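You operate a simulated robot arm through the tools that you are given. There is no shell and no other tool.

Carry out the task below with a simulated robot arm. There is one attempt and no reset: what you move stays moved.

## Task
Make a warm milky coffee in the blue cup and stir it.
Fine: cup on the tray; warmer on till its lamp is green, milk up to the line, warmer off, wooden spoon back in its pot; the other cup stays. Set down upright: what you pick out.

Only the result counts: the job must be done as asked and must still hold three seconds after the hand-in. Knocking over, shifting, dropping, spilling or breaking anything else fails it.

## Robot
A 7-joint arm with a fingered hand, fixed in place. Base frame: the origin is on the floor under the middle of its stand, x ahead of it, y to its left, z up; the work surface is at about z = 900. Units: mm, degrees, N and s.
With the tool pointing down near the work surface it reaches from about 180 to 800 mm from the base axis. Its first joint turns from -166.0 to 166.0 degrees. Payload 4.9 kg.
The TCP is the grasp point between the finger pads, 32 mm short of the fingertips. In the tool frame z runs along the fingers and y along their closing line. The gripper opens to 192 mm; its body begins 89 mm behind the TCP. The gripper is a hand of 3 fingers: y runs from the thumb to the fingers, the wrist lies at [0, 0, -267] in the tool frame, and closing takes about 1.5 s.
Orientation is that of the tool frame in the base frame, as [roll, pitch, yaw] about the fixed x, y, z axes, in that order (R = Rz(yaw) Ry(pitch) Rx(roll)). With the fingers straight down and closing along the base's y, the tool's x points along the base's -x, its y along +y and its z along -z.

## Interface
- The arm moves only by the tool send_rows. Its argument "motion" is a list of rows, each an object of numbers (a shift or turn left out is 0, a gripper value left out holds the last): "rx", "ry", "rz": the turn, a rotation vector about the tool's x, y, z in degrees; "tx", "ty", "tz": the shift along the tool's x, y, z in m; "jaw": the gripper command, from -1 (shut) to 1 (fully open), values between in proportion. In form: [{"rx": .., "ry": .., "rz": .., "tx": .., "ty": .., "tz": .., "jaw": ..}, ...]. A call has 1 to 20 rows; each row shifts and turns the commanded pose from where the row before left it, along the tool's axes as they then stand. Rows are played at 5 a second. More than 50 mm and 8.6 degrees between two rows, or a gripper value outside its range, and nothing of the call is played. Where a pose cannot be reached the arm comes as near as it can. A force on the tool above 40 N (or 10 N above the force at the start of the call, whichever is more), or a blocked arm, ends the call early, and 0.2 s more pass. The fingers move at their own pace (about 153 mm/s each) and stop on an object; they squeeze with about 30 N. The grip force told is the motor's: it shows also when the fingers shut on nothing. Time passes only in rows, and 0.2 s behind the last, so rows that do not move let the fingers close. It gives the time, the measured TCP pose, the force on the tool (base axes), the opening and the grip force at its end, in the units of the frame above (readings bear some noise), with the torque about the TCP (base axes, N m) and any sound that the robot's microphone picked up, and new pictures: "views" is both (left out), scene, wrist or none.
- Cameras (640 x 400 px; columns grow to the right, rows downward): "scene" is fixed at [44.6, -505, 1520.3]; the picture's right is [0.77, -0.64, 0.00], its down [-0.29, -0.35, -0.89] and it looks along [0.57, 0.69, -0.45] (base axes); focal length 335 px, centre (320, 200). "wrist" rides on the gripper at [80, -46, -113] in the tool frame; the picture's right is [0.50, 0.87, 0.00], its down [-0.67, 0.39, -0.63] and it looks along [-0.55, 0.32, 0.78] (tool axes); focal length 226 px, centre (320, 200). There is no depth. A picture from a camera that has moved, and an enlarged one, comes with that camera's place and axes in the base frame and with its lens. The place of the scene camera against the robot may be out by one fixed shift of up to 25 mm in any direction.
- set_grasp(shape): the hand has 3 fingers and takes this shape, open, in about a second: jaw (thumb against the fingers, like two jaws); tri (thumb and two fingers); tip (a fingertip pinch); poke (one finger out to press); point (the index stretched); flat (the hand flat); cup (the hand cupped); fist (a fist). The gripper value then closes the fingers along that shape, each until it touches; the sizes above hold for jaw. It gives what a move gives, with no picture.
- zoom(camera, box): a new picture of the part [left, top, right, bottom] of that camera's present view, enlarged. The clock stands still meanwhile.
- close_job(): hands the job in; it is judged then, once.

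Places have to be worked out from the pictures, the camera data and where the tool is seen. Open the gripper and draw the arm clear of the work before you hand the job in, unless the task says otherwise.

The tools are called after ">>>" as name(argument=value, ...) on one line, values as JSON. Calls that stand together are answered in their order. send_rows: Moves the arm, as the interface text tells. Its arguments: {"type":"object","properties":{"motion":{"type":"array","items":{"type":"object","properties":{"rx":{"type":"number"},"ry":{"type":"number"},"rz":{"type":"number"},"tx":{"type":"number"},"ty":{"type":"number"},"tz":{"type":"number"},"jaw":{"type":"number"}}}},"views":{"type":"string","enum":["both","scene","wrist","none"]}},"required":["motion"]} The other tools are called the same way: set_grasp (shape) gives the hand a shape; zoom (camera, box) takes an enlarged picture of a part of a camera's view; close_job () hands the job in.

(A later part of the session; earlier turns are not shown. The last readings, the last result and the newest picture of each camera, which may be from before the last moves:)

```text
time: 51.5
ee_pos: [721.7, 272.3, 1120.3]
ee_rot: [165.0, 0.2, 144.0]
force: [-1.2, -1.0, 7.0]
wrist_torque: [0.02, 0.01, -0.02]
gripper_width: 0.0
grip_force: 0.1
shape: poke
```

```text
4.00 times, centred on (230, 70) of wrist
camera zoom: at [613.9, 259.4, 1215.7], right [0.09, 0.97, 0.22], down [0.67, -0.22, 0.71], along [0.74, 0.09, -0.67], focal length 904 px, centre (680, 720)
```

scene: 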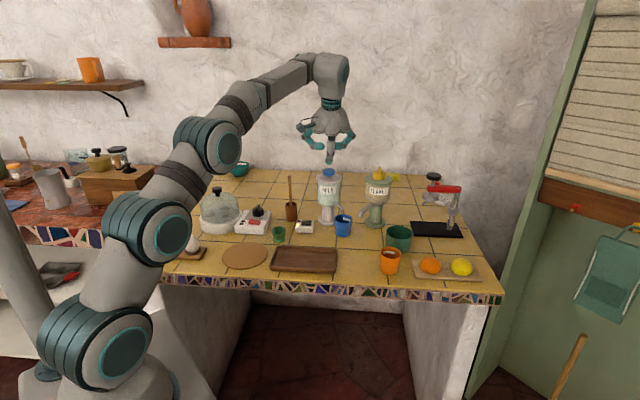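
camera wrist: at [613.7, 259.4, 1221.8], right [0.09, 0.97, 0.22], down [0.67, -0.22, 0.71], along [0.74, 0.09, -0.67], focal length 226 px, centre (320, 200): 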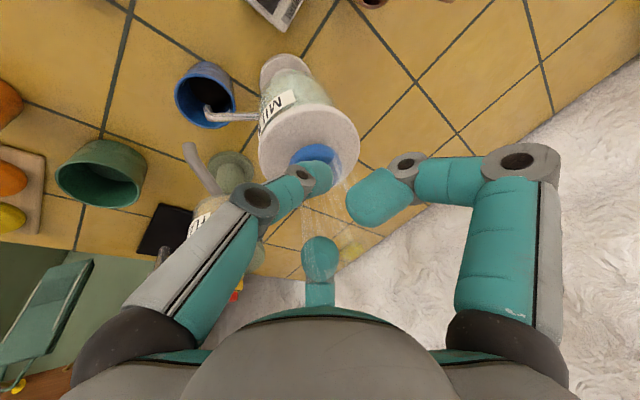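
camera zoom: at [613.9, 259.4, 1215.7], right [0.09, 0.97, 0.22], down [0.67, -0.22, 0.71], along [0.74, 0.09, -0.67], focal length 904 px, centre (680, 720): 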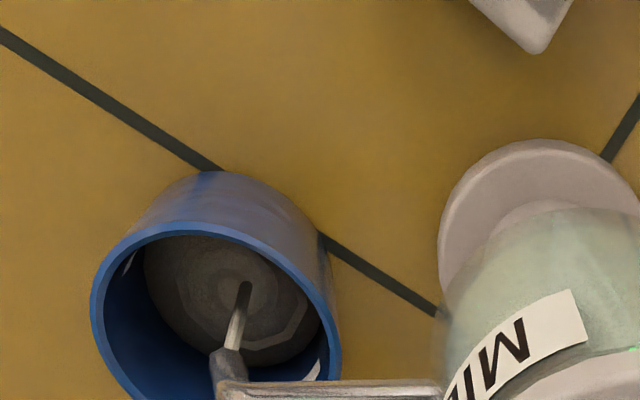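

The mixture is rising. Another short portion.

>>> send_rows(motion=[{"tz": 0}, {"tz": 0}], views="none")

>>> zoom(camera="scene", box=[320, 200, 370, 245])

>>> zoom(camera="wrist", box=[150, 20, 310, 120])

```text
time: 52.1
ee_pos: [721.7, 272.6, 1120.6]
ee_rot: [165.0, 0.0, 144.0]
force: [-0.7, -0.3, 7.8]
wrist_torque: [0.03, 0.01, 0.03]
gripper_width: 0.0
grip_force: 0.1
shape: poke
```

```text
8.89 times, centred on (345, 222) of scene
camera zoom: at [44.6, -505.0, 1520.3], right [0.77, -0.64, 0.0], down [-0.29, -0.35, -0.89], along [0.57, 0.69, -0.45], focal length 2980 px, centre (98, 0)
```

zoom: 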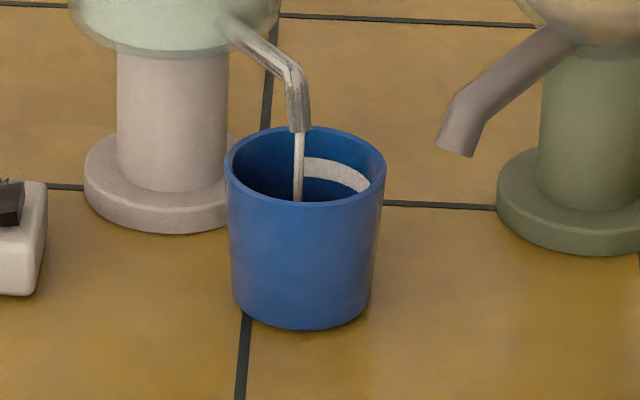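

```text
4.00 times, centred on (230, 70) of wrist
camera zoom: at [613.9, 259.4, 1215.7], right [0.09, 0.97, 0.22], down [0.67, -0.22, 0.71], along [0.74, 0.09, -0.67], focal length 904 px, centre (680, 720)
```

zoom: 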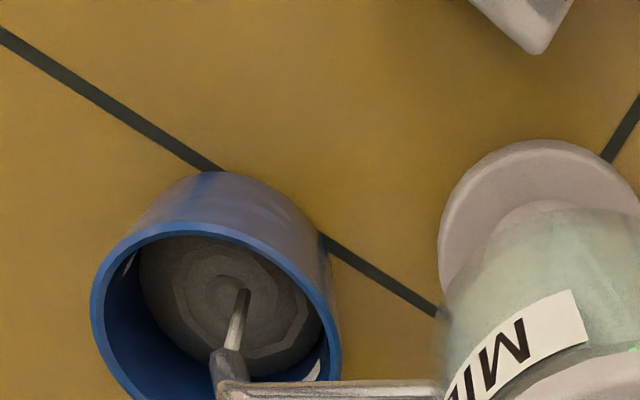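

It rises slowly. I take a zoom that includes the whole rim, and continue for another short portion.

>>> send_rows(motion=[{"tz": 0}, {"tz": 0}, {"tz": 0}], views="none")

>>> zoom(camera="wrist", box=[160, 50, 256, 134])

>>> zoom(camera="scene", box=[328, 208, 360, 234])

```text
time: 52.9
ee_pos: [721.6, 272.5, 1119.3]
ee_rot: [165.0, 0.1, 144.1]
force: [-1.3, -0.4, 7.7]
wrist_torque: [0.06, -0.03, 0.0]
gripper_width: 0.1
grip_force: 0.1
shape: poke
```

```text
4.76 times, centred on (208, 92) of wrist
camera zoom: at [613.9, 259.4, 1215.6], right [0.09, 0.97, 0.22], down [0.67, -0.22, 0.71], along [0.74, 0.09, -0.67], focal length 1076 px, centre (853, 714)
```

zoom: 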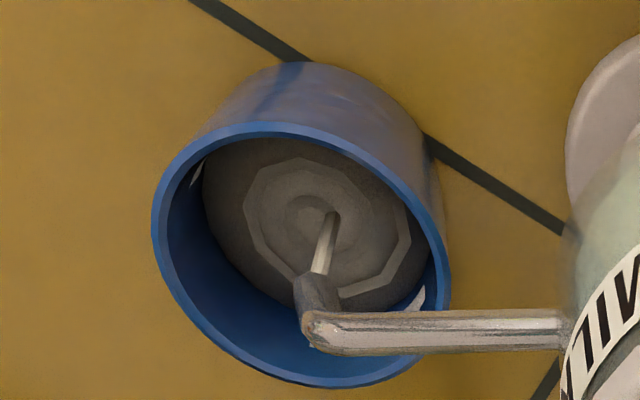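

```text
15.38 times, centred on (344, 221) of scene
camera zoom: at [44.6, -505.0, 1520.3], right [0.77, -0.64, 0.0], down [-0.29, -0.35, -0.89], along [0.57, 0.69, -0.45], focal length 5157 px, centre (-49, -123)
```

zoom: 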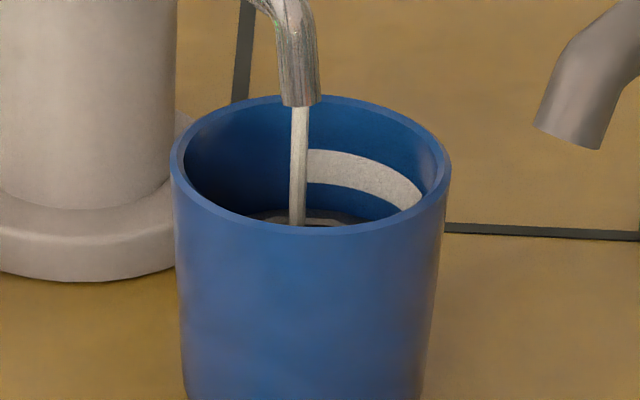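

The surface is now visible in the scene view, still some 6–7 mm under the white line's lower edge. I hold on for another short portion.

>>> send_rows(motion=[{"tz": 0}], views="none")

>>> zoom(camera="scene", box=[328, 208, 360, 234])

```text
time: 53.3
ee_pos: [722.0, 271.8, 1120.5]
ee_rot: [165.1, 0.1, 144.1]
force: [-1.2, -1.0, 7.9]
wrist_torque: [0.06, -0.06, -0.04]
gripper_width: 0.1
grip_force: 0.0
shape: poke
```

```text
15.38 times, centred on (344, 221) of scene
camera zoom: at [44.6, -505.0, 1520.3], right [0.77, -0.64, 0.0], down [-0.29, -0.35, -0.89], along [0.57, 0.69, -0.45], focal length 5157 px, centre (-49, -123)
```

zoom: 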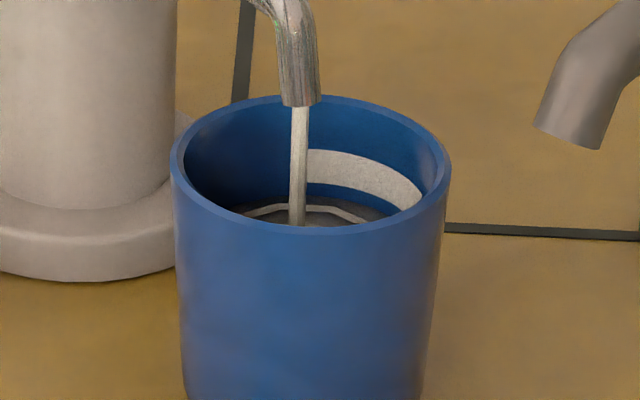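

The level rises about 3 mm per 0.4 s; it is now ~3–4 mm under the band. One more single portion.

>>> send_rows(motion=[{"tz": 0}], views="none")

>>> zoom(camera="scene", box=[328, 208, 360, 234])

```text
time: 53.7
ee_pos: [720.7, 273.5, 1119.5]
ee_rot: [165.0, 0.1, 144.1]
force: [-1.0, -0.9, 8.3]
wrist_torque: [0.02, -0.01, -0.03]
gripper_width: 0.3
grip_force: 0.1
shape: poke
```

```text
15.38 times, centred on (344, 221) of scene
camera zoom: at [44.6, -505.0, 1520.3], right [0.77, -0.64, 0.0], down [-0.29, -0.35, -0.89], along [0.57, 0.69, -0.45], focal length 5157 px, centre (-49, -123)
```

zoom: 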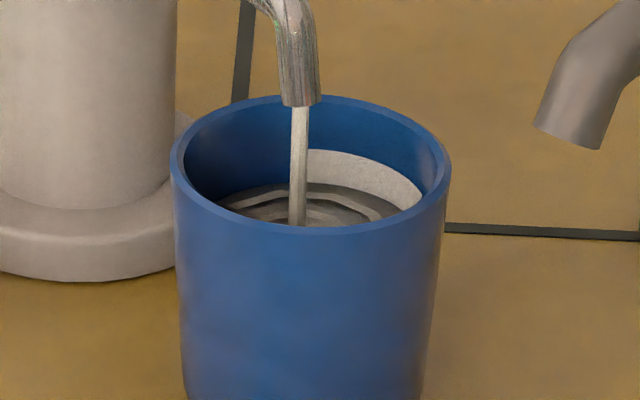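

The level has just reached the band's lower edge. I hold two more rows and then lift off, which should end at the middle of the band.

>>> send_rows(motion=[{"tz": 0}, {"tz": 0}, {"ty": 0.0052, "tz": -0.0193}, {"ty": 0.0052, "tz": -0.0193}, {"tz": 0}], views="wrist")

>>> zoom(camera="scene", box=[328, 208, 360, 234])

>>> zoom(camera="scene", box=[285, 150, 365, 250])

```text
time: 54.9
ee_pos: [721.3, 273.3, 1159.3]
ee_rot: [165.1, 0.1, 144.1]
force: [0.3, 0.3, 0.1]
wrist_torque: [0.02, 0.04, -0.02]
gripper_width: 0.0
grip_force: 0.0
shape: poke
camera wrist: at [614.0, 259.7, 1255.3], right [0.09, 0.97, 0.22], down [0.67, -0.22, 0.71], along [0.74, 0.09, -0.67], focal length 226 px, centre (320, 200)
```

wrist: 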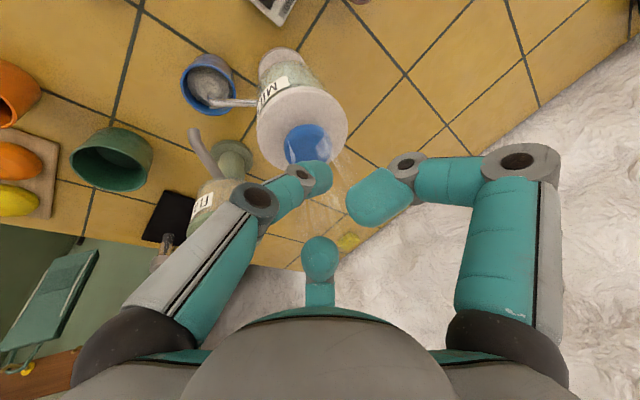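

```text
15.38 times, centred on (344, 221) of scene
camera zoom: at [44.6, -505.0, 1520.3], right [0.77, -0.64, 0.0], down [-0.29, -0.35, -0.89], along [0.57, 0.69, -0.45], focal length 5157 px, centre (-49, -123)
```

zoom: 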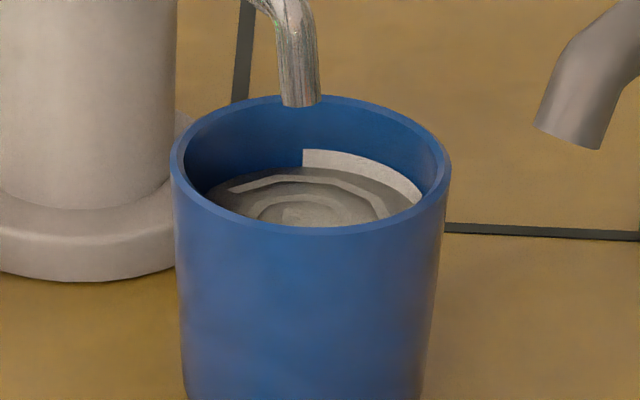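

```text
4.00 times, centred on (325, 200) of scene
camera zoom: at [44.6, -505.0, 1520.3], right [0.77, -0.64, 0.0], down [-0.29, -0.35, -0.89], along [0.57, 0.69, -0.45], focal length 1341 px, centre (300, 200)
```

zoom: 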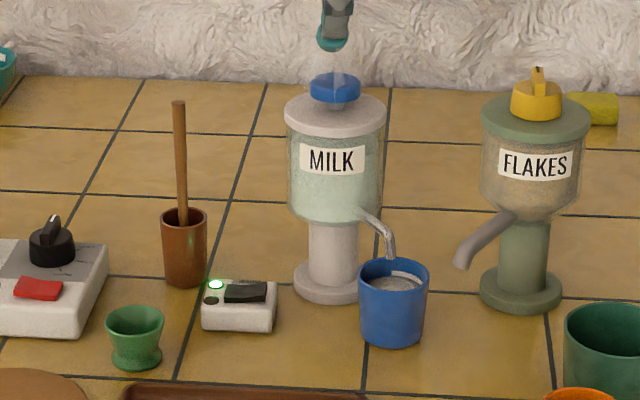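

The level now sits in the middle of the white band and the flow has stopped. Next the warmer off: I turn back, tilt 20° to keep clear of the dispenser, and go over the far half of the rocker (≈(640, 271)).

>>> send_rows(motion=[{"ry": -1.863, "rz": 6.955}, {"ry": -1.863, "rz": 6.955}, {"ry": -1.863, "rz": 6.955}, {"ry": -1.863, "rz": 6.955}, {"ry": -1.863, "rz": 6.955}, {"ry": -1.863, "rz": 6.955}, {"ry": -1.863, "rz": 6.955}, {"ry": -1.863, "rz": 6.955}, {"ry": -1.863, "rz": 6.955}, {"ry": -1.863, "rz": 6.955}, {"rx": -5}, {"tx": -0.00675, "ty": -0.0194, "tz": -0.00705}, {"tx": -0.00675, "ty": -0.0194, "tz": -0.00705}, {"tx": -0.00675, "ty": -0.0194, "tz": -0.00705}, {"tx": -0.00675, "ty": -0.0194, "tz": -0.00705}, {"tz": 0}], views="none")

```text
time: 58.3
ee_pos: [633.2, 271.4, 1158.2]
ee_rot: [160.1, 0.0, 72.0]
force: [-0.3, -0.6, 0.2]
wrist_torque: [0.02, 0.04, -0.03]
gripper_width: 0.0
grip_force: 0.0
shape: poke
```

I descend to about 30 mm above the rocker and check the aim.

>>> send_rows(motion=[{"tx": 0.0002, "ty": -0.0089, "tz": 0.02478}, {"tx": 0.0002, "ty": -0.0089, "tz": 0.02478}, {"tx": 0.0002, "ty": -0.0089, "tz": 0.02478}, {"tx": 0.0002, "ty": -0.0089, "tz": 0.02478}, {"tx": 0.0002, "ty": -0.0089, "tz": 0.02478}, {"tx": 0.0002, "ty": -0.0089, "tz": 0.02478}, {"tz": 0}])

>>> zoom(camera="wrist", box=[240, 90, 400, 190])

>>> zoom(camera="scene", box=[275, 170, 345, 240])

```text
time: 59.9
ee_pos: [635.2, 272.4, 1000.3]
ee_rot: [160.0, 0.0, 72.0]
force: [0.3, -0.7, -0.5]
wrist_torque: [0.02, -0.03, 0.0]
gripper_width: 0.0
grip_force: 0.1
shape: poke
camera wrist: at [583.1, 373.3, 1089.6], right [0.93, 0.22, 0.3], down [-0.07, -0.68, 0.73], along [0.37, -0.69, -0.62], focal length 226 px, centre (320, 200)
```

scene: 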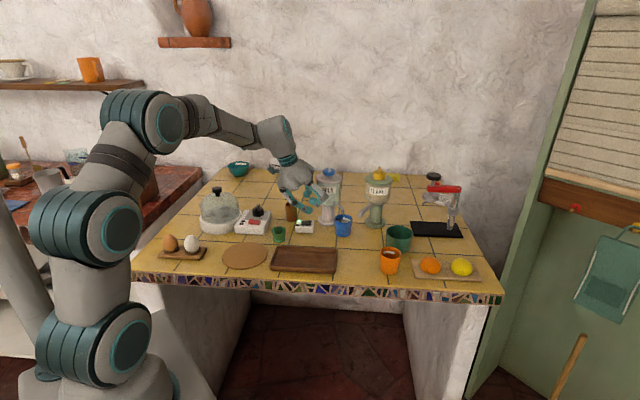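
wrist: 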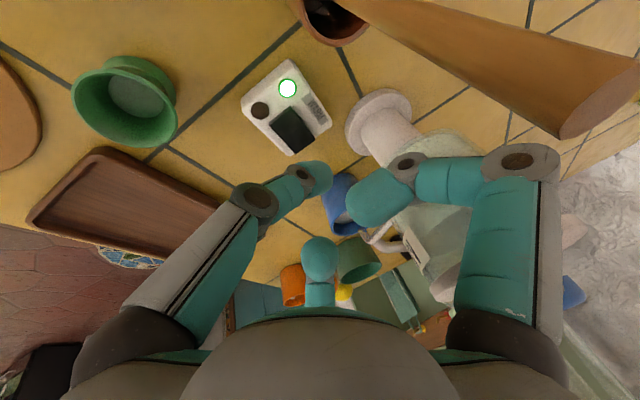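

```text
4.00 times, centred on (320, 140) of wrist
camera zoom: at [583.1, 373.3, 1089.6], right [0.93, 0.22, 0.3], down [-0.07, -0.68, 0.73], along [0.37, -0.69, -0.62], focal length 904 px, centre (320, 440)
```

zoom: 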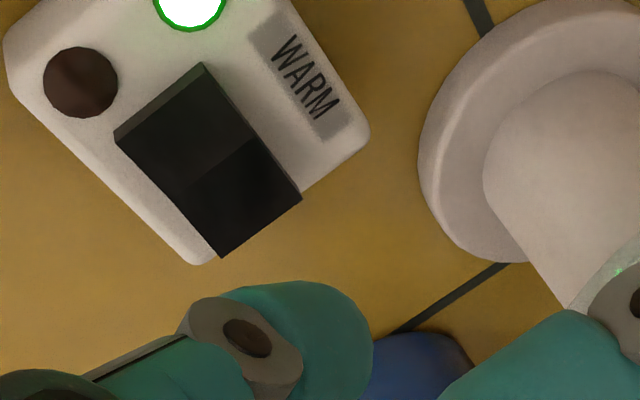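

```text
5.71 times, centred on (310, 205) of scene
camera zoom: at [44.6, -505.0, 1520.3], right [0.77, -0.64, 0.0], down [-0.29, -0.35, -0.89], along [0.57, 0.69, -0.45], focal length 1916 px, centre (377, 171)
```

zoom: 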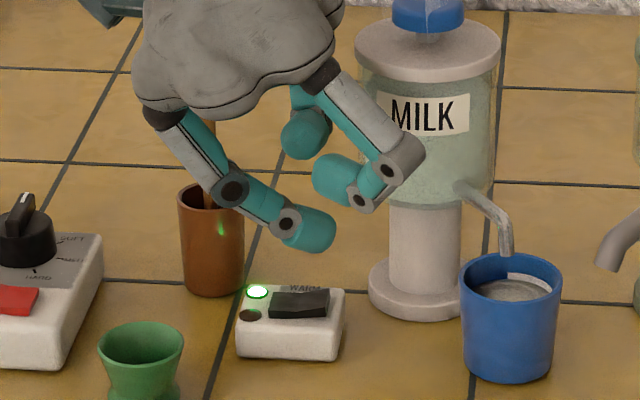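

Aim projects onto the raised OFF half. I descend the remaining distance in small steps.

>>> send_rows(motion=[{"tx": 0.0009, "ty": -0.0053, "tz": 0.01295}, {"tx": 0.0009, "ty": -0.0053, "tz": 0.01295}, {"ty": -0.0005, "tz": 0.0014}, {"ty": -0.0005, "tz": 0.0014}, {"tz": 0}], views="none")

>>> zoom(camera="scene", box=[285, 200, 325, 240])

```text
time: 61.1
ee_pos: [634.1, 275.3, 968.7]
ee_rot: [160.0, 0.0, 71.9]
force: [0.2, 0.0, -0.8]
wrist_torque: [-0.03, 0.02, -0.04]
gripper_width: 0.1
grip_force: 0.1
shape: poke
```

```text
10.00 times, centred on (305, 220) of scene
camera zoom: at [44.6, -505.0, 1520.3], right [0.77, -0.64, 0.0], down [-0.29, -0.35, -0.89], along [0.57, 0.69, -0.45], focal length 3352 px, centre (470, 0)
```

zoom: 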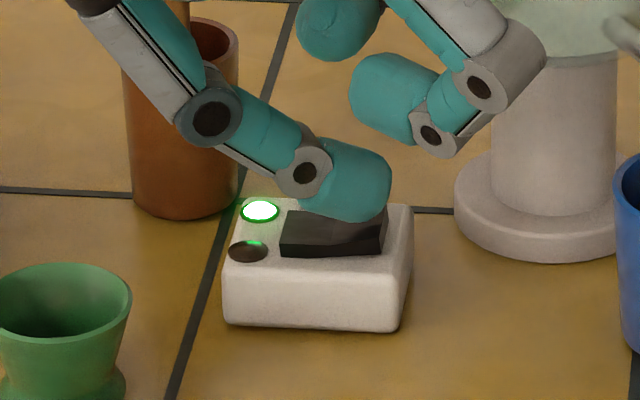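

The tip stands over the raised far half. I press down further in 1.5 mm steps until the lamp goes out.

>>> send_rows(motion=[{"ty": -0.0005, "tz": 0.0014}, {"ty": -0.0005, "tz": 0.0014}, {"ty": -0.0005, "tz": 0.0014}, {"tz": 0}], views="none")

>>> zoom(camera="scene", box=[285, 200, 325, 240])

```text
time: 62.1
ee_pos: [633.9, 273.4, 965.3]
ee_rot: [160.0, 0.0, 72.0]
force: [1.0, -0.3, 0.2]
wrist_torque: [0.01, -0.02, -0.03]
gripper_width: 0.0
grip_force: 0.0
shape: poke
```

```text
10.00 times, centred on (305, 220) of scene
camera zoom: at [44.6, -505.0, 1520.3], right [0.77, -0.64, 0.0], down [-0.29, -0.35, -0.89], along [0.57, 0.69, -0.45], focal length 3352 px, centre (470, 0)
```

zoom: 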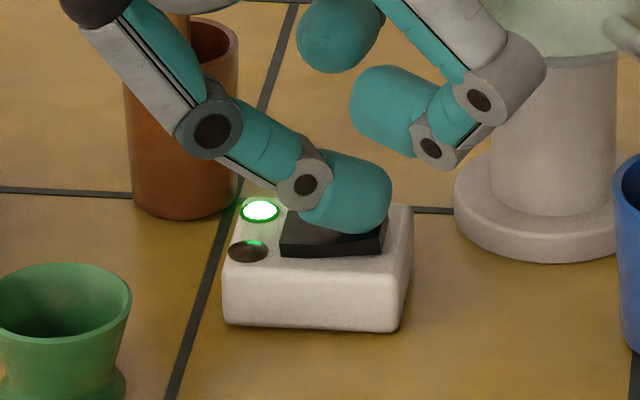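

>>> send_rows(motion=[{"ty": -0.0005, "tz": 0.0014}, {"ty": -0.0005, "tz": 0.0014}, {"ty": -0.0005, "tz": 0.0014}, {"tz": 0}], views="none")

>>> zoom(camera="scene", box=[285, 200, 325, 240])

```text
time: 63.1
ee_pos: [635.0, 275.4, 961.7]
ee_rot: [160.0, 0.0, 72.1]
force: [-0.6, -0.1, 1.8]
wrist_torque: [0.01, 0.03, -0.02]
gripper_width: 0.0
grip_force: 0.0
shape: poke
```

```text
10.00 times, centred on (305, 220) of scene
camera zoom: at [44.6, -505.0, 1520.3], right [0.77, -0.64, 0.0], down [-0.29, -0.35, -0.89], along [0.57, 0.69, -0.45], focal length 3352 px, centre (470, 0)
```

zoom: 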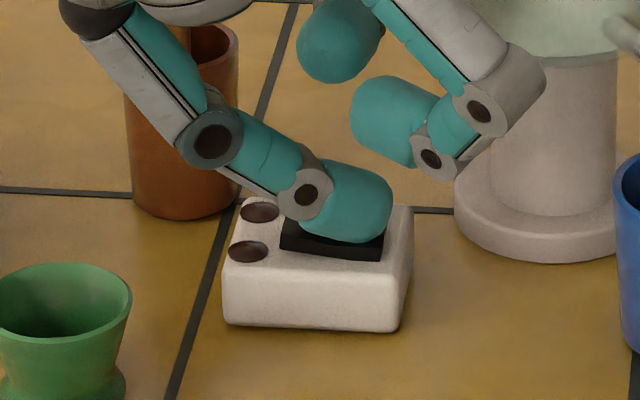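

Both lamps are dark: the warmer is off. I withdraw straight up, then return to the cup with the same hand pose I released it with.

>>> send_rows(motion=[{"ty": 0.00812, "tz": -0.02232}, {"ty": 0.00812, "tz": -0.02232}, {"ty": 0.00812, "tz": -0.02232}, {"ty": 0.00812, "tz": -0.02232}, {"ty": 0.00812, "tz": -0.02232}, {"ty": 0.00812, "tz": -0.02232}, {"ty": 0.00812, "tz": -0.02232}, {"ty": 0.00812, "tz": -0.02232}, {"rx": 5}], views="scene")

>>> send_rows(motion=[{"ry": 2.019, "rz": -7.534}, {"ry": 2.019, "rz": -7.534}, {"ry": 2.019, "rz": -7.534}, {"ry": 2.019, "rz": -7.534}, {"ry": 2.019, "rz": -7.534}, {"ry": 2.019, "rz": -7.534}, {"ry": 2.019, "rz": -7.534}, {"ry": 2.019, "rz": -7.534}, {"ry": 2.019, "rz": -7.534}, {"ry": 2.019, "rz": -7.534}, {"tx": -0.0233, "ty": -0.0165, "tz": -0.0034}, {"tx": -0.0233, "ty": -0.0165, "tz": -0.0034}, {"tx": -0.0233, "ty": -0.0165, "tz": -0.0034}, {"tx": -0.0233, "ty": -0.0165, "tz": -0.0034}, {"tz": 0}], views="both")

>>> zoom(camera="scene", box=[275, 170, 375, 250])

```text
time: 65.1
ee_pos: [634.7, 275.1, 1150.3]
ee_rot: [164.9, 0.0, 72.0]
force: [0.4, 0.7, 0.1]
wrist_torque: [0.0, 0.02, 0.01]
gripper_width: 0.0
grip_force: 0.1
shape: poke
```

scene: 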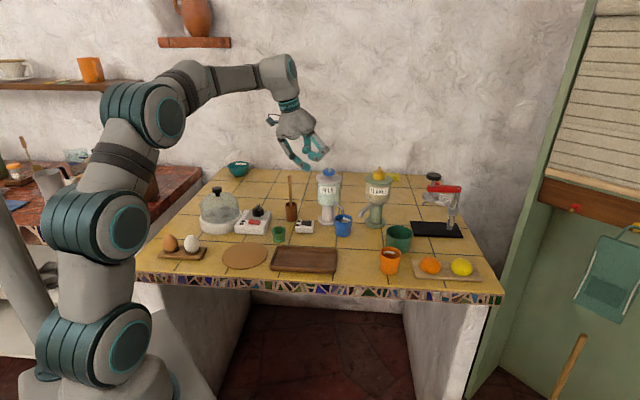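

```text
time: 68.3
ee_pos: [681.5, 170.1, 1145.8]
ee_rot: [164.9, 0.0, 149.9]
force: [-0.2, -0.9, 0.6]
wrist_torque: [0.03, -0.01, -0.03]
gripper_width: 0.0
grip_force: 0.1
shape: poke
camera wrist: at [576.4, 145.6, 1243.0], right [-0.01, 0.97, 0.22], down [0.69, -0.15, 0.71], along [0.73, 0.16, -0.67], focal length 226 px, centre (320, 200)
```

scene: 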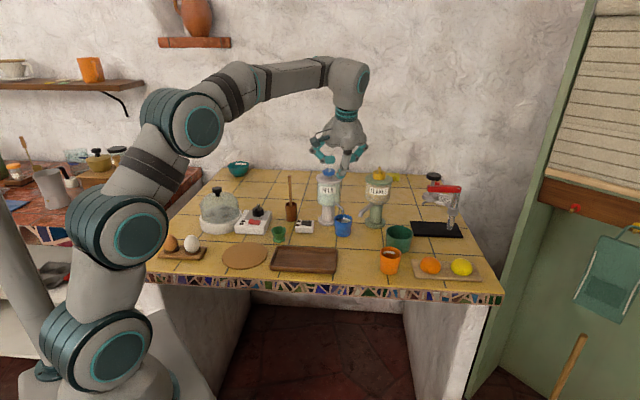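
wrist: 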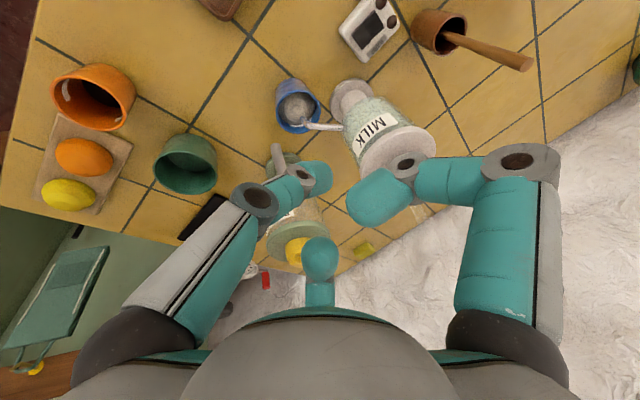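

```text
5.00 times, centred on (325, 210) of scene
camera zoom: at [44.6, -505.0, 1520.3], right [0.77, -0.64, 0.0], down [-0.29, -0.35, -0.89], along [0.57, 0.69, -0.45], focal length 1676 px, centre (295, 150)
```

zoom: 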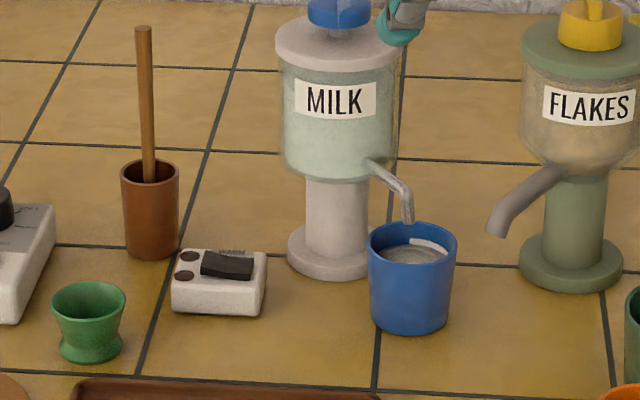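

Now I put the fingers to jaw at 82 mm and go back down along the same path around the cup, stopping halfway to check.

>>> send_rows(motion=[{"jaw": -0.15}, {"jaw": -0.15}, {"jaw": -0.15}, {"jaw": -0.15}, {"jaw": -0.15}, {"ty": -0.008, "tz": 0.02995}, {"ty": -0.008, "tz": 0.02995}, {"tx": -0.00251, "ty": -0.00143, "tz": 0.01687}, {"tx": -0.00251, "ty": -0.00143, "tz": 0.01687}, {"tx": -0.00251, "ty": -0.00143, "tz": 0.01687}, {"tz": 0}])

>>> zoom(camera="wrist", box=[220, 100, 460, 250])

>>> zoom(camera="scene", box=[275, 150, 375, 250])

```text
time: 70.7
ee_pos: [693.7, 173.5, 1035.3]
ee_rot: [165.0, 0.0, 150.0]
force: [-0.5, 0.4, 0.6]
wrist_torque: [0.01, 0.0, -0.01]
gripper_width: 78.4
grip_force: 0.1
shape: jaw
camera wrist: at [588.0, 149.9, 1130.2], right [-0.02, 0.97, 0.22], down [0.69, -0.15, 0.71], along [0.73, 0.17, -0.67], focal length 226 px, centre (320, 200)
```

scene: 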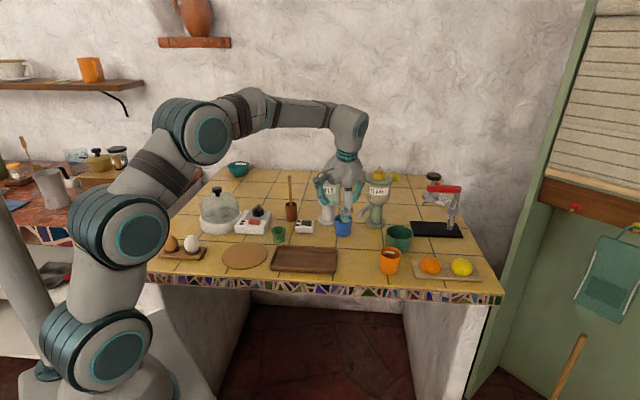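
wrist: 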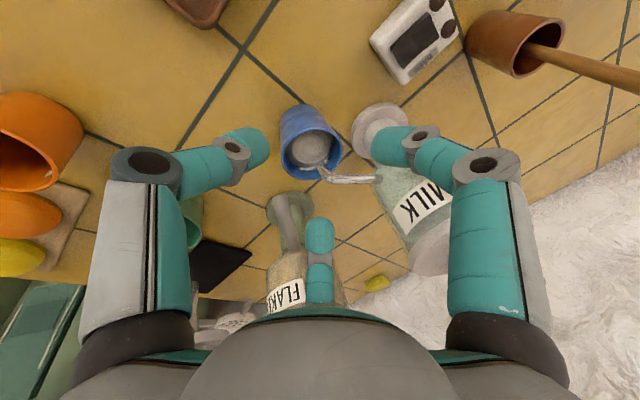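

```text
2.67 times, centred on (340, 175) of wrist
camera zoom: at [588.0, 149.9, 1130.2], right [-0.02, 0.97, 0.22], down [0.69, -0.15, 0.71], along [0.73, 0.17, -0.67], focal length 603 px, centre (267, 267)
```

zoom: 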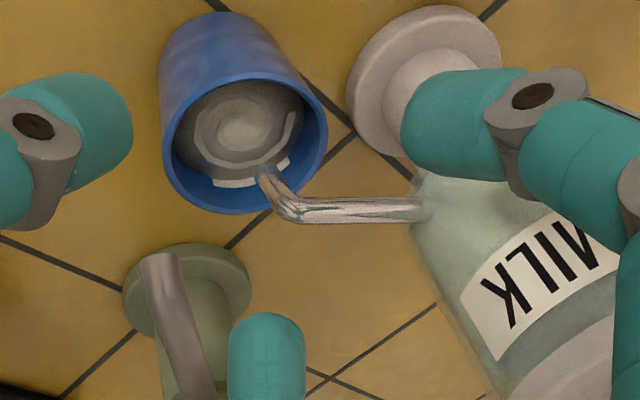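

```text
4.00 times, centred on (325, 200) of scene
camera zoom: at [44.6, -505.0, 1520.3], right [0.77, -0.64, 0.0], down [-0.29, -0.35, -0.89], along [0.57, 0.69, -0.45], focal length 1341 px, centre (300, 200)
```

zoom: 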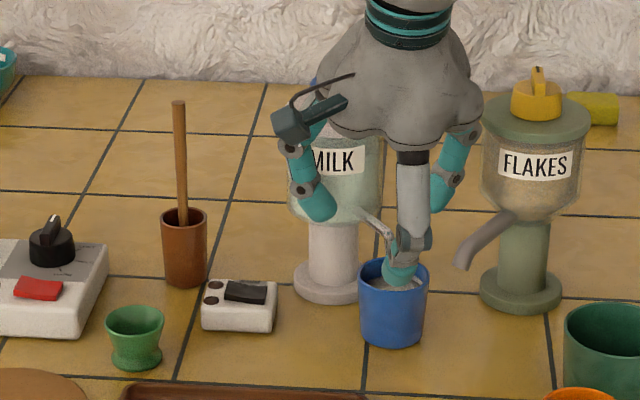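

The cup stands around (709, 183), level with the band. I continue down the last 85 mm with a small correction to centre the fingers on it.

>>> send_rows(motion=[{"tx": -0.00194, "ty": -0.00133, "tz": 0.0169}, {"tx": -0.00194, "ty": -0.00133, "tz": 0.0169}, {"tx": -0.00194, "ty": -0.00133, "tz": 0.0169}, {"tx": -0.00194, "ty": -0.00133, "tz": 0.0169}, {"tx": -0.00194, "ty": -0.00133, "tz": 0.0169}, {"tz": 0}])

>>> zoom(camera="wrist", box=[220, 120, 460, 270])

>>> zoom(camera="scene", box=[275, 150, 375, 250])

```text
time: 72.1
ee_pos: [708.8, 183.3, 950.5]
ee_rot: [165.0, 0.0, 150.0]
force: [-0.6, 0.0, -0.5]
wrist_torque: [0.0, 0.01, -0.02]
gripper_width: 78.5
grip_force: 0.1
shape: jaw
camera wrist: at [603.5, 159.1, 1047.6], right [-0.01, 0.97, 0.22], down [0.69, -0.15, 0.71], along [0.73, 0.17, -0.67], focal length 226 px, centre (320, 200)
```

scene: 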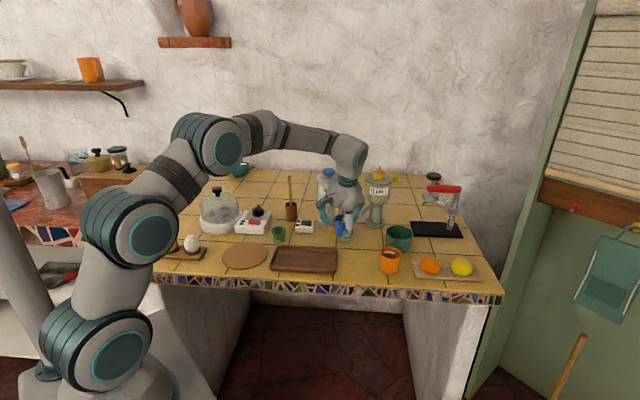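
wrist: 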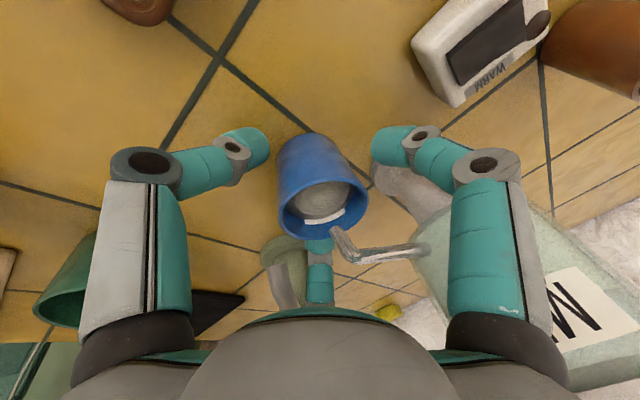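

```text
2.67 times, centred on (340, 195) of wrist
camera zoom: at [603.5, 159.1, 1047.6], right [-0.01, 0.97, 0.22], down [0.69, -0.15, 0.71], along [0.73, 0.17, -0.67], focal length 603 px, centre (267, 213)
```

zoom: 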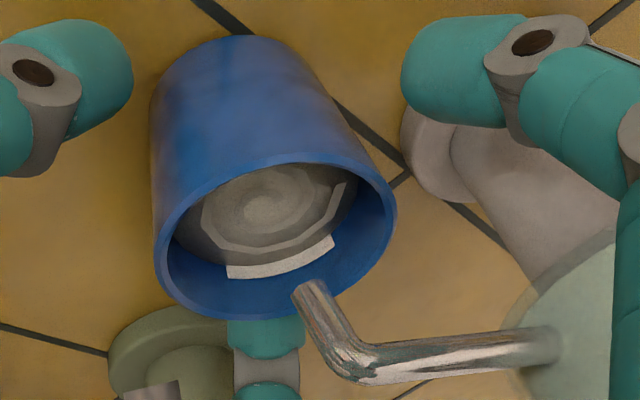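

```text
4.00 times, centred on (325, 200) of scene
camera zoom: at [44.6, -505.0, 1520.3], right [0.77, -0.64, 0.0], down [-0.29, -0.35, -0.89], along [0.57, 0.69, -0.45], focal length 1341 px, centre (300, 200)
```

zoom: 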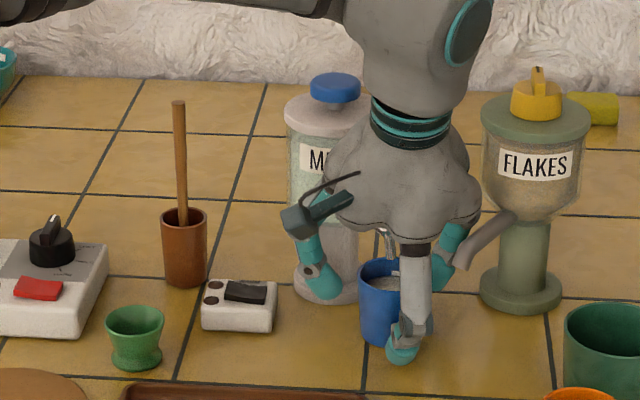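

Fingers surround the cup evenly. I close the grip.

>>> send_rows(motion=[{"jaw": -0.3}, {"jaw": -0.45}, {"jaw": -1}, {"jaw": -1}, {"jaw": -1}, {"jaw": -1}, {"jaw": -1}], views="wrist")

>>> zoom(camera="scene", box=[275, 150, 375, 250])

```text
time: 73.7
ee_pos: [710.0, 183.4, 950.0]
ee_rot: [165.1, 0.0, 150.0]
force: [0.0, -0.5, 0.1]
wrist_torque: [0.02, 0.0, -0.02]
gripper_width: 49.2
grip_force: 30.0
shape: jaw
camera wrist: at [603.5, 159.0, 1047.7], right [-0.01, 0.97, 0.22], down [0.69, -0.15, 0.71], along [0.73, 0.16, -0.67], focal length 226 px, centre (320, 200)
```

wrist: 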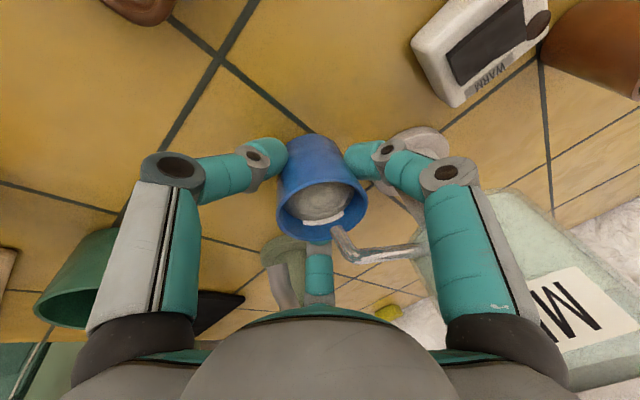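

```text
4.00 times, centred on (325, 200) of scene
camera zoom: at [44.6, -505.0, 1520.3], right [0.77, -0.64, 0.0], down [-0.29, -0.35, -0.89], along [0.57, 0.69, -0.45], focal length 1341 px, centre (300, 200)
```

zoom: 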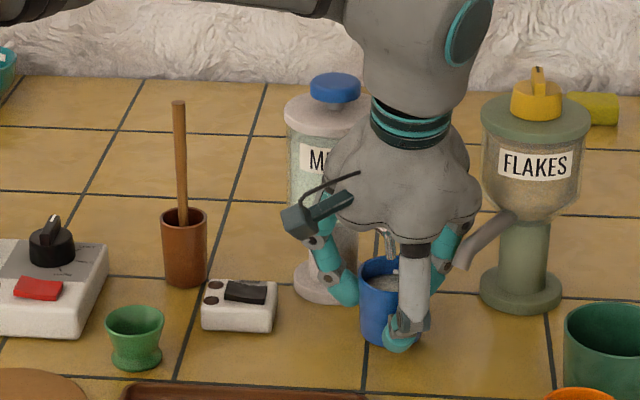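

Gripped firmly. I lift about 3 mm and slide the cup slowly back out from under the spout.

>>> send_rows(motion=[{"ty": 0.0004, "tz": -0.00145}, {"ty": 0.0004, "tz": -0.00145}, {"tx": 0.00303, "ty": -0.00531, "tz": -0.00143}, {"tx": 0.00303, "ty": -0.00531, "tz": -0.00143}, {"tx": 0.00303, "ty": -0.00531, "tz": -0.00143}, {"tx": 0.00303, "ty": -0.00531, "tz": -0.00143}, {"tx": 0.00303, "ty": -0.00531, "tz": -0.00143}, {"tx": 0.00303, "ty": -0.00531, "tz": -0.00143}, {"tx": 0.00303, "ty": -0.00531, "tz": -0.00143}, {"tx": 0.00303, "ty": -0.00531, "tz": -0.00143}, {"tz": 0}])

>>> zoom(camera="scene", box=[275, 150, 375, 250])

```text
time: 76.1
ee_pos: [666.3, 157.2, 953.1]
ee_rot: [165.0, 0.0, 150.0]
force: [-0.8, -0.2, -2.0]
wrist_torque: [0.01, 0.03, 0.01]
gripper_width: 49.3
grip_force: 29.8
shape: jaw
camera wrist: at [560.6, 132.8, 1050.2], right [-0.01, 0.97, 0.22], down [0.69, -0.15, 0.71], along [0.73, 0.16, -0.67], focal length 226 px, centre (320, 200)
```

scene: 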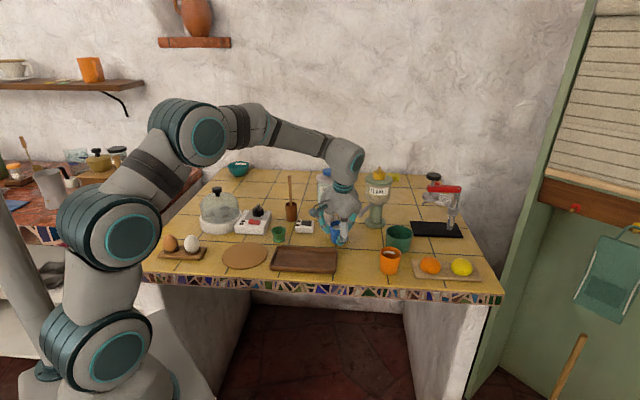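
wrist: 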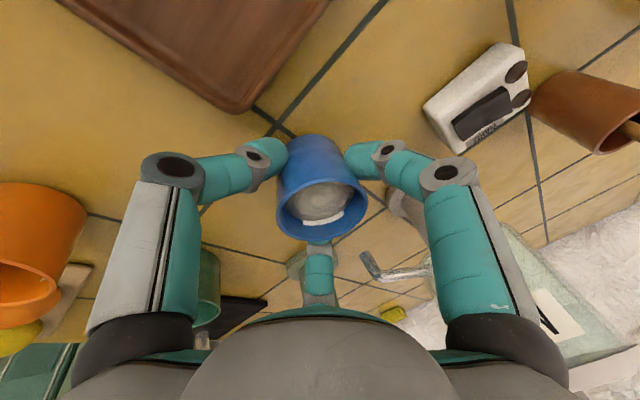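

```text
4.00 times, centred on (325, 200) of scene
camera zoom: at [44.6, -505.0, 1520.3], right [0.77, -0.64, 0.0], down [-0.29, -0.35, -0.89], along [0.57, 0.69, -0.45], focal length 1341 px, centre (300, 200)
```

zoom: 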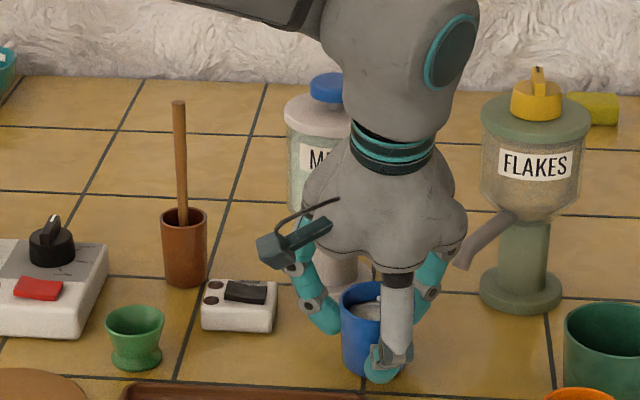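

The cup is out, level unchanged. I lift it 75 mm, carry it over the tray's middle (≈(524, 146)) and turn the hand so the thumb lies along the tray's long side.

>>> send_rows(motion=[{"ty": 0.0039, "tz": -0.0145}, {"ty": 0.0039, "tz": -0.0145}, {"ty": 0.0039, "tz": -0.0145}, {"ty": 0.0039, "tz": -0.0145}, {"ty": 0.0039, "tz": -0.0145}, {"tx": 0.01306, "ty": -0.00864, "tz": -0.00231}, {"tx": 0.01306, "ty": -0.00864, "tz": -0.00231}, {"tx": 0.01306, "ty": -0.00864, "tz": -0.00231}, {"tx": 0.01306, "ty": -0.00864, "tz": -0.00231}, {"tx": 0.01306, "ty": -0.00864, "tz": -0.00231}, {"tx": 0.01306, "ty": -0.00864, "tz": -0.00231}, {"tx": 0.01306, "ty": -0.00864, "tz": -0.00231}, {"tx": 0.01306, "ty": -0.00864, "tz": -0.00231}, {"tx": 0.01306, "ty": -0.00864, "tz": -0.00231}, {"tz": 0}], views="none")

>>> send_rows(motion=[{"ry": 1.552, "rz": -5.795}, {"ry": 1.552, "rz": -5.795}, {"ry": 1.552, "rz": -5.795}, {"ry": 1.552, "rz": -5.795}, {"ry": 1.552, "rz": -5.795}, {"ry": 1.552, "rz": -5.795}, {"ry": 1.552, "rz": -5.795}, {"ry": 1.552, "rz": -5.795}, {"ry": 1.552, "rz": -5.795}, {"ry": 1.552, "rz": -5.795}, {"tz": 0}])

>>> zoom(camera="scene", box=[240, 180, 360, 290])

```text
time: 79.3
ee_pos: [523.2, 147.2, 1028.6]
ee_rot: [165.0, 0.0, 150.1]
force: [0.1, 0.6, -0.9]
wrist_torque: [0.01, 0.01, -0.02]
gripper_width: 48.9
grip_force: 30.3
shape: jaw
```

```text
time: 81.7
ee_pos: [523.1, 146.6, 1029.8]
ee_rot: [165.0, 0.1, -150.0]
force: [-0.5, 0.3, -1.6]
wrist_torque: [-0.02, 0.02, -0.01]
gripper_width: 49.1
grip_force: 30.1
shape: jaw
camera wrist: at [492.2, 42.8, 1125.5], right [-0.85, 0.47, 0.22], down [0.48, 0.52, 0.71], along [0.22, 0.71, -0.67], focal length 226 px, centre (320, 200)
```

scene: 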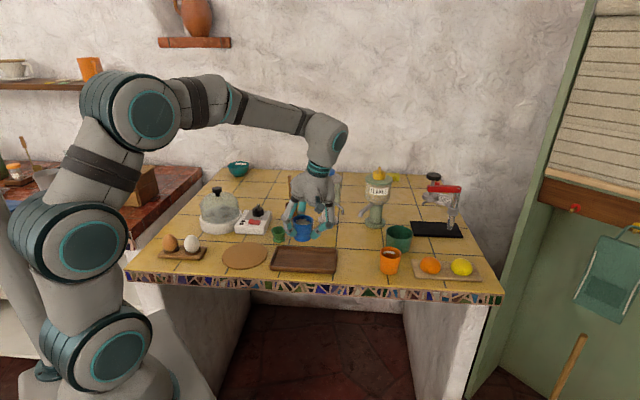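
wrist: 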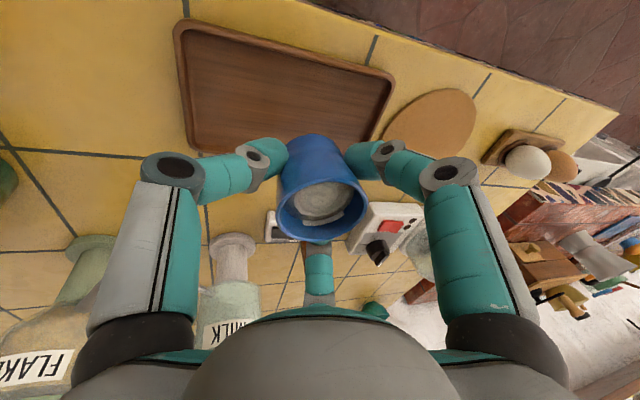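

```text
3.64 times, centred on (300, 235) of scene
camera zoom: at [44.6, -505.0, 1520.3], right [0.77, -0.64, 0.0], down [-0.29, -0.35, -0.89], along [0.57, 0.69, -0.45], focal length 1219 px, centre (393, 73)
```

zoom: 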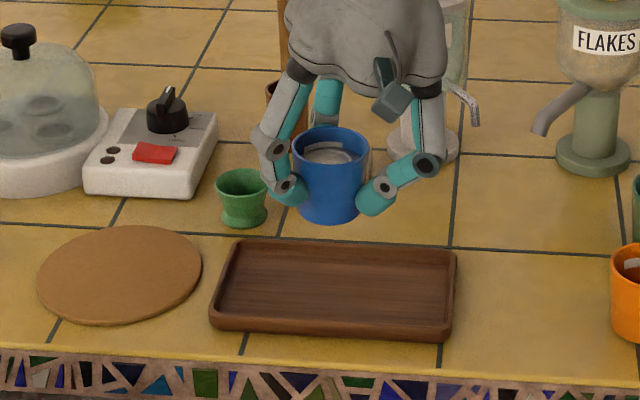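

The tray's middle checks out. I lower the cup to about 15 mm above the tray floor, then feel for contact in small steps.

>>> send_rows(motion=[{"ty": -0.0037, "tz": 0.0138}, {"ty": -0.0037, "tz": 0.0138}, {"ty": -0.0037, "tz": 0.0138}, {"ty": -0.0037, "tz": 0.0138}, {"tz": 0}])

>>> zoom(camera="scene", box=[240, 200, 360, 290])

```text
time: 82.9
ee_pos: [524.5, 146.6, 972.0]
ee_rot: [164.9, 0.0, -150.0]
force: [-0.2, 0.0, -1.7]
wrist_torque: [-0.01, -0.02, -0.02]
gripper_width: 49.1
grip_force: 29.9
shape: jaw
camera wrist: at [492.1, 43.0, 1068.8], right [-0.85, 0.47, 0.22], down [0.48, 0.52, 0.71], along [0.22, 0.71, -0.67], focal length 226 px, centre (320, 200)
```

scene: 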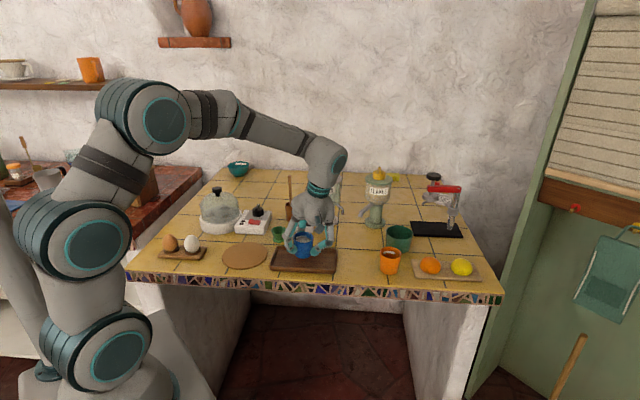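
wrist: 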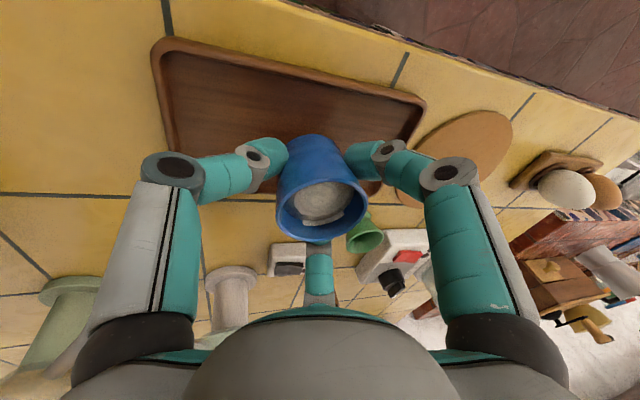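

```text
4.44 times, centred on (300, 245) of scene
camera zoom: at [44.6, -505.0, 1520.3], right [0.77, -0.64, 0.0], down [-0.29, -0.35, -0.89], along [0.57, 0.69, -0.45], focal length 1490 px, centre (409, 0)
```

zoom: 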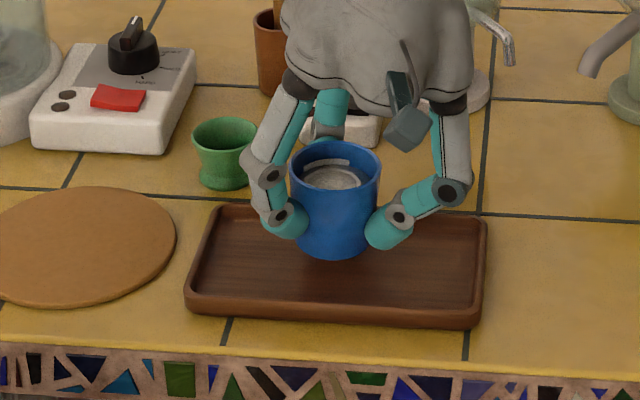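

I go down in 2 mm steps watching the force.

>>> send_rows(motion=[{"ty": -0.00052, "tz": 0.00193}, {"ty": -0.00052, "tz": 0.00193}, {"ty": -0.00052, "tz": 0.00193}, {"ty": -0.00052, "tz": 0.00193}, {"tz": 0}], views="none")

>>> send_rows(motion=[{"ty": -0.00026, "tz": 0.00097}, {"ty": -0.00026, "tz": 0.00097}, {"ty": -0.00026, "tz": 0.00097}, {"tz": 0}], views="none")

```text
time: 84.1
ee_pos: [524.0, 148.4, 964.5]
ee_rot: [165.1, 0.0, -150.0]
force: [0.4, -0.4, -2.2]
wrist_torque: [0.0, 0.03, 0.02]
gripper_width: 49.2
grip_force: 30.0
shape: jaw
```

```text
time: 85.1
ee_pos: [524.2, 147.5, 961.1]
ee_rot: [165.0, 0.0, -150.1]
force: [0.0, 1.2, -1.6]
wrist_torque: [-0.02, -0.03, 0.04]
gripper_width: 49.0
grip_force: 29.7
shape: jaw
```

No contact yet at TCP z≈961. I continue 1 mm at a time.

>>> send_rows(motion=[{"ty": -0.00026, "tz": 0.00097}, {"ty": -0.00026, "tz": 0.00097}, {"tz": 0}], views="none")

>>> send_rows(motion=[{"ty": -0.00026, "tz": 0.00097}, {"tz": 0}], views="scene")

>>> zoom(camera="scene", box=[260, 210, 350, 285])

```text
time: 85.9
ee_pos: [522.7, 146.6, 959.2]
ee_rot: [165.0, 0.1, -150.1]
force: [0.2, 0.6, -1.3]
wrist_torque: [0.01, 0.0, 0.03]
gripper_width: 49.1
grip_force: 29.7
shape: jaw
```

```text
time: 86.5
ee_pos: [523.6, 145.9, 958.8]
ee_rot: [165.0, 0.0, -150.1]
force: [-0.6, 0.3, -1.7]
wrist_torque: [0.0, -0.01, 0.02]
gripper_width: 49.0
grip_force: 29.5
shape: jaw
```

scene: 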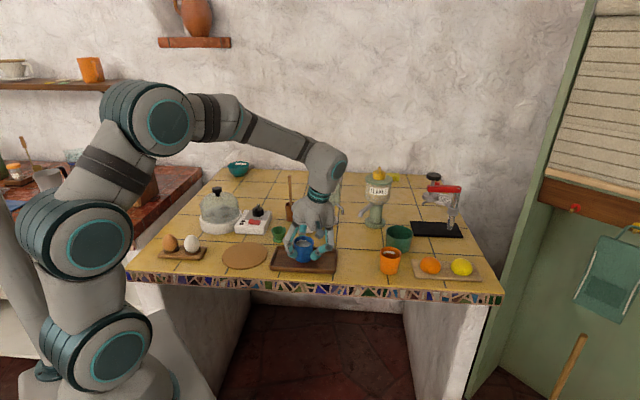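

```text
5.33 times, centred on (305, 248) of scene
camera zoom: at [44.6, -505.0, 1520.3], right [0.77, -0.64, 0.0], down [-0.29, -0.35, -0.89], along [0.57, 0.69, -0.45], focal length 1788 px, centre (400, -53)
```

zoom: 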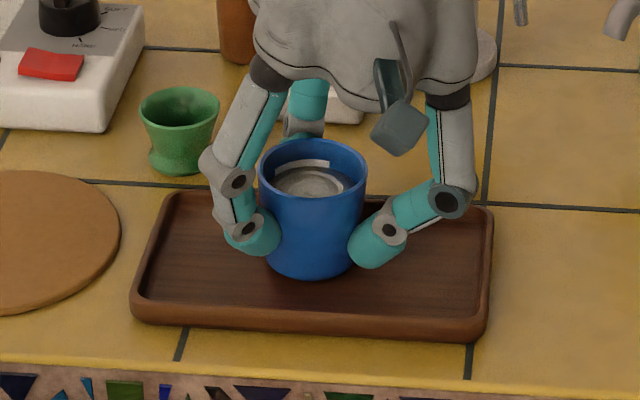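

Cup is just above the tray floor, hanging freely (−1.7 N weight). I keep lowering by 1 mm until it rests.

>>> send_rows(motion=[{"ty": -0.00026, "tz": 0.00097}, {"ty": -0.00026, "tz": 0.00097}, {"tz": 0}], views="none")

>>> send_rows(motion=[{"ty": -0.00026, "tz": 0.00097}, {"tz": 0}], views="none")

```text
time: 87.3
ee_pos: [523.6, 146.3, 956.9]
ee_rot: [165.0, 0.1, -150.2]
force: [0.2, -0.3, 3.0]
wrist_torque: [-0.02, -0.03, -0.02]
gripper_width: 49.1
grip_force: 30.1
shape: jaw
```

```text
time: 87.9
ee_pos: [525.5, 146.5, 955.1]
ee_rot: [165.0, 0.1, -150.1]
force: [-0.2, 0.7, 7.9]
wrist_torque: [-0.04, -0.09, 0.0]
gripper_width: 49.4
grip_force: 29.0
shape: jaw
```

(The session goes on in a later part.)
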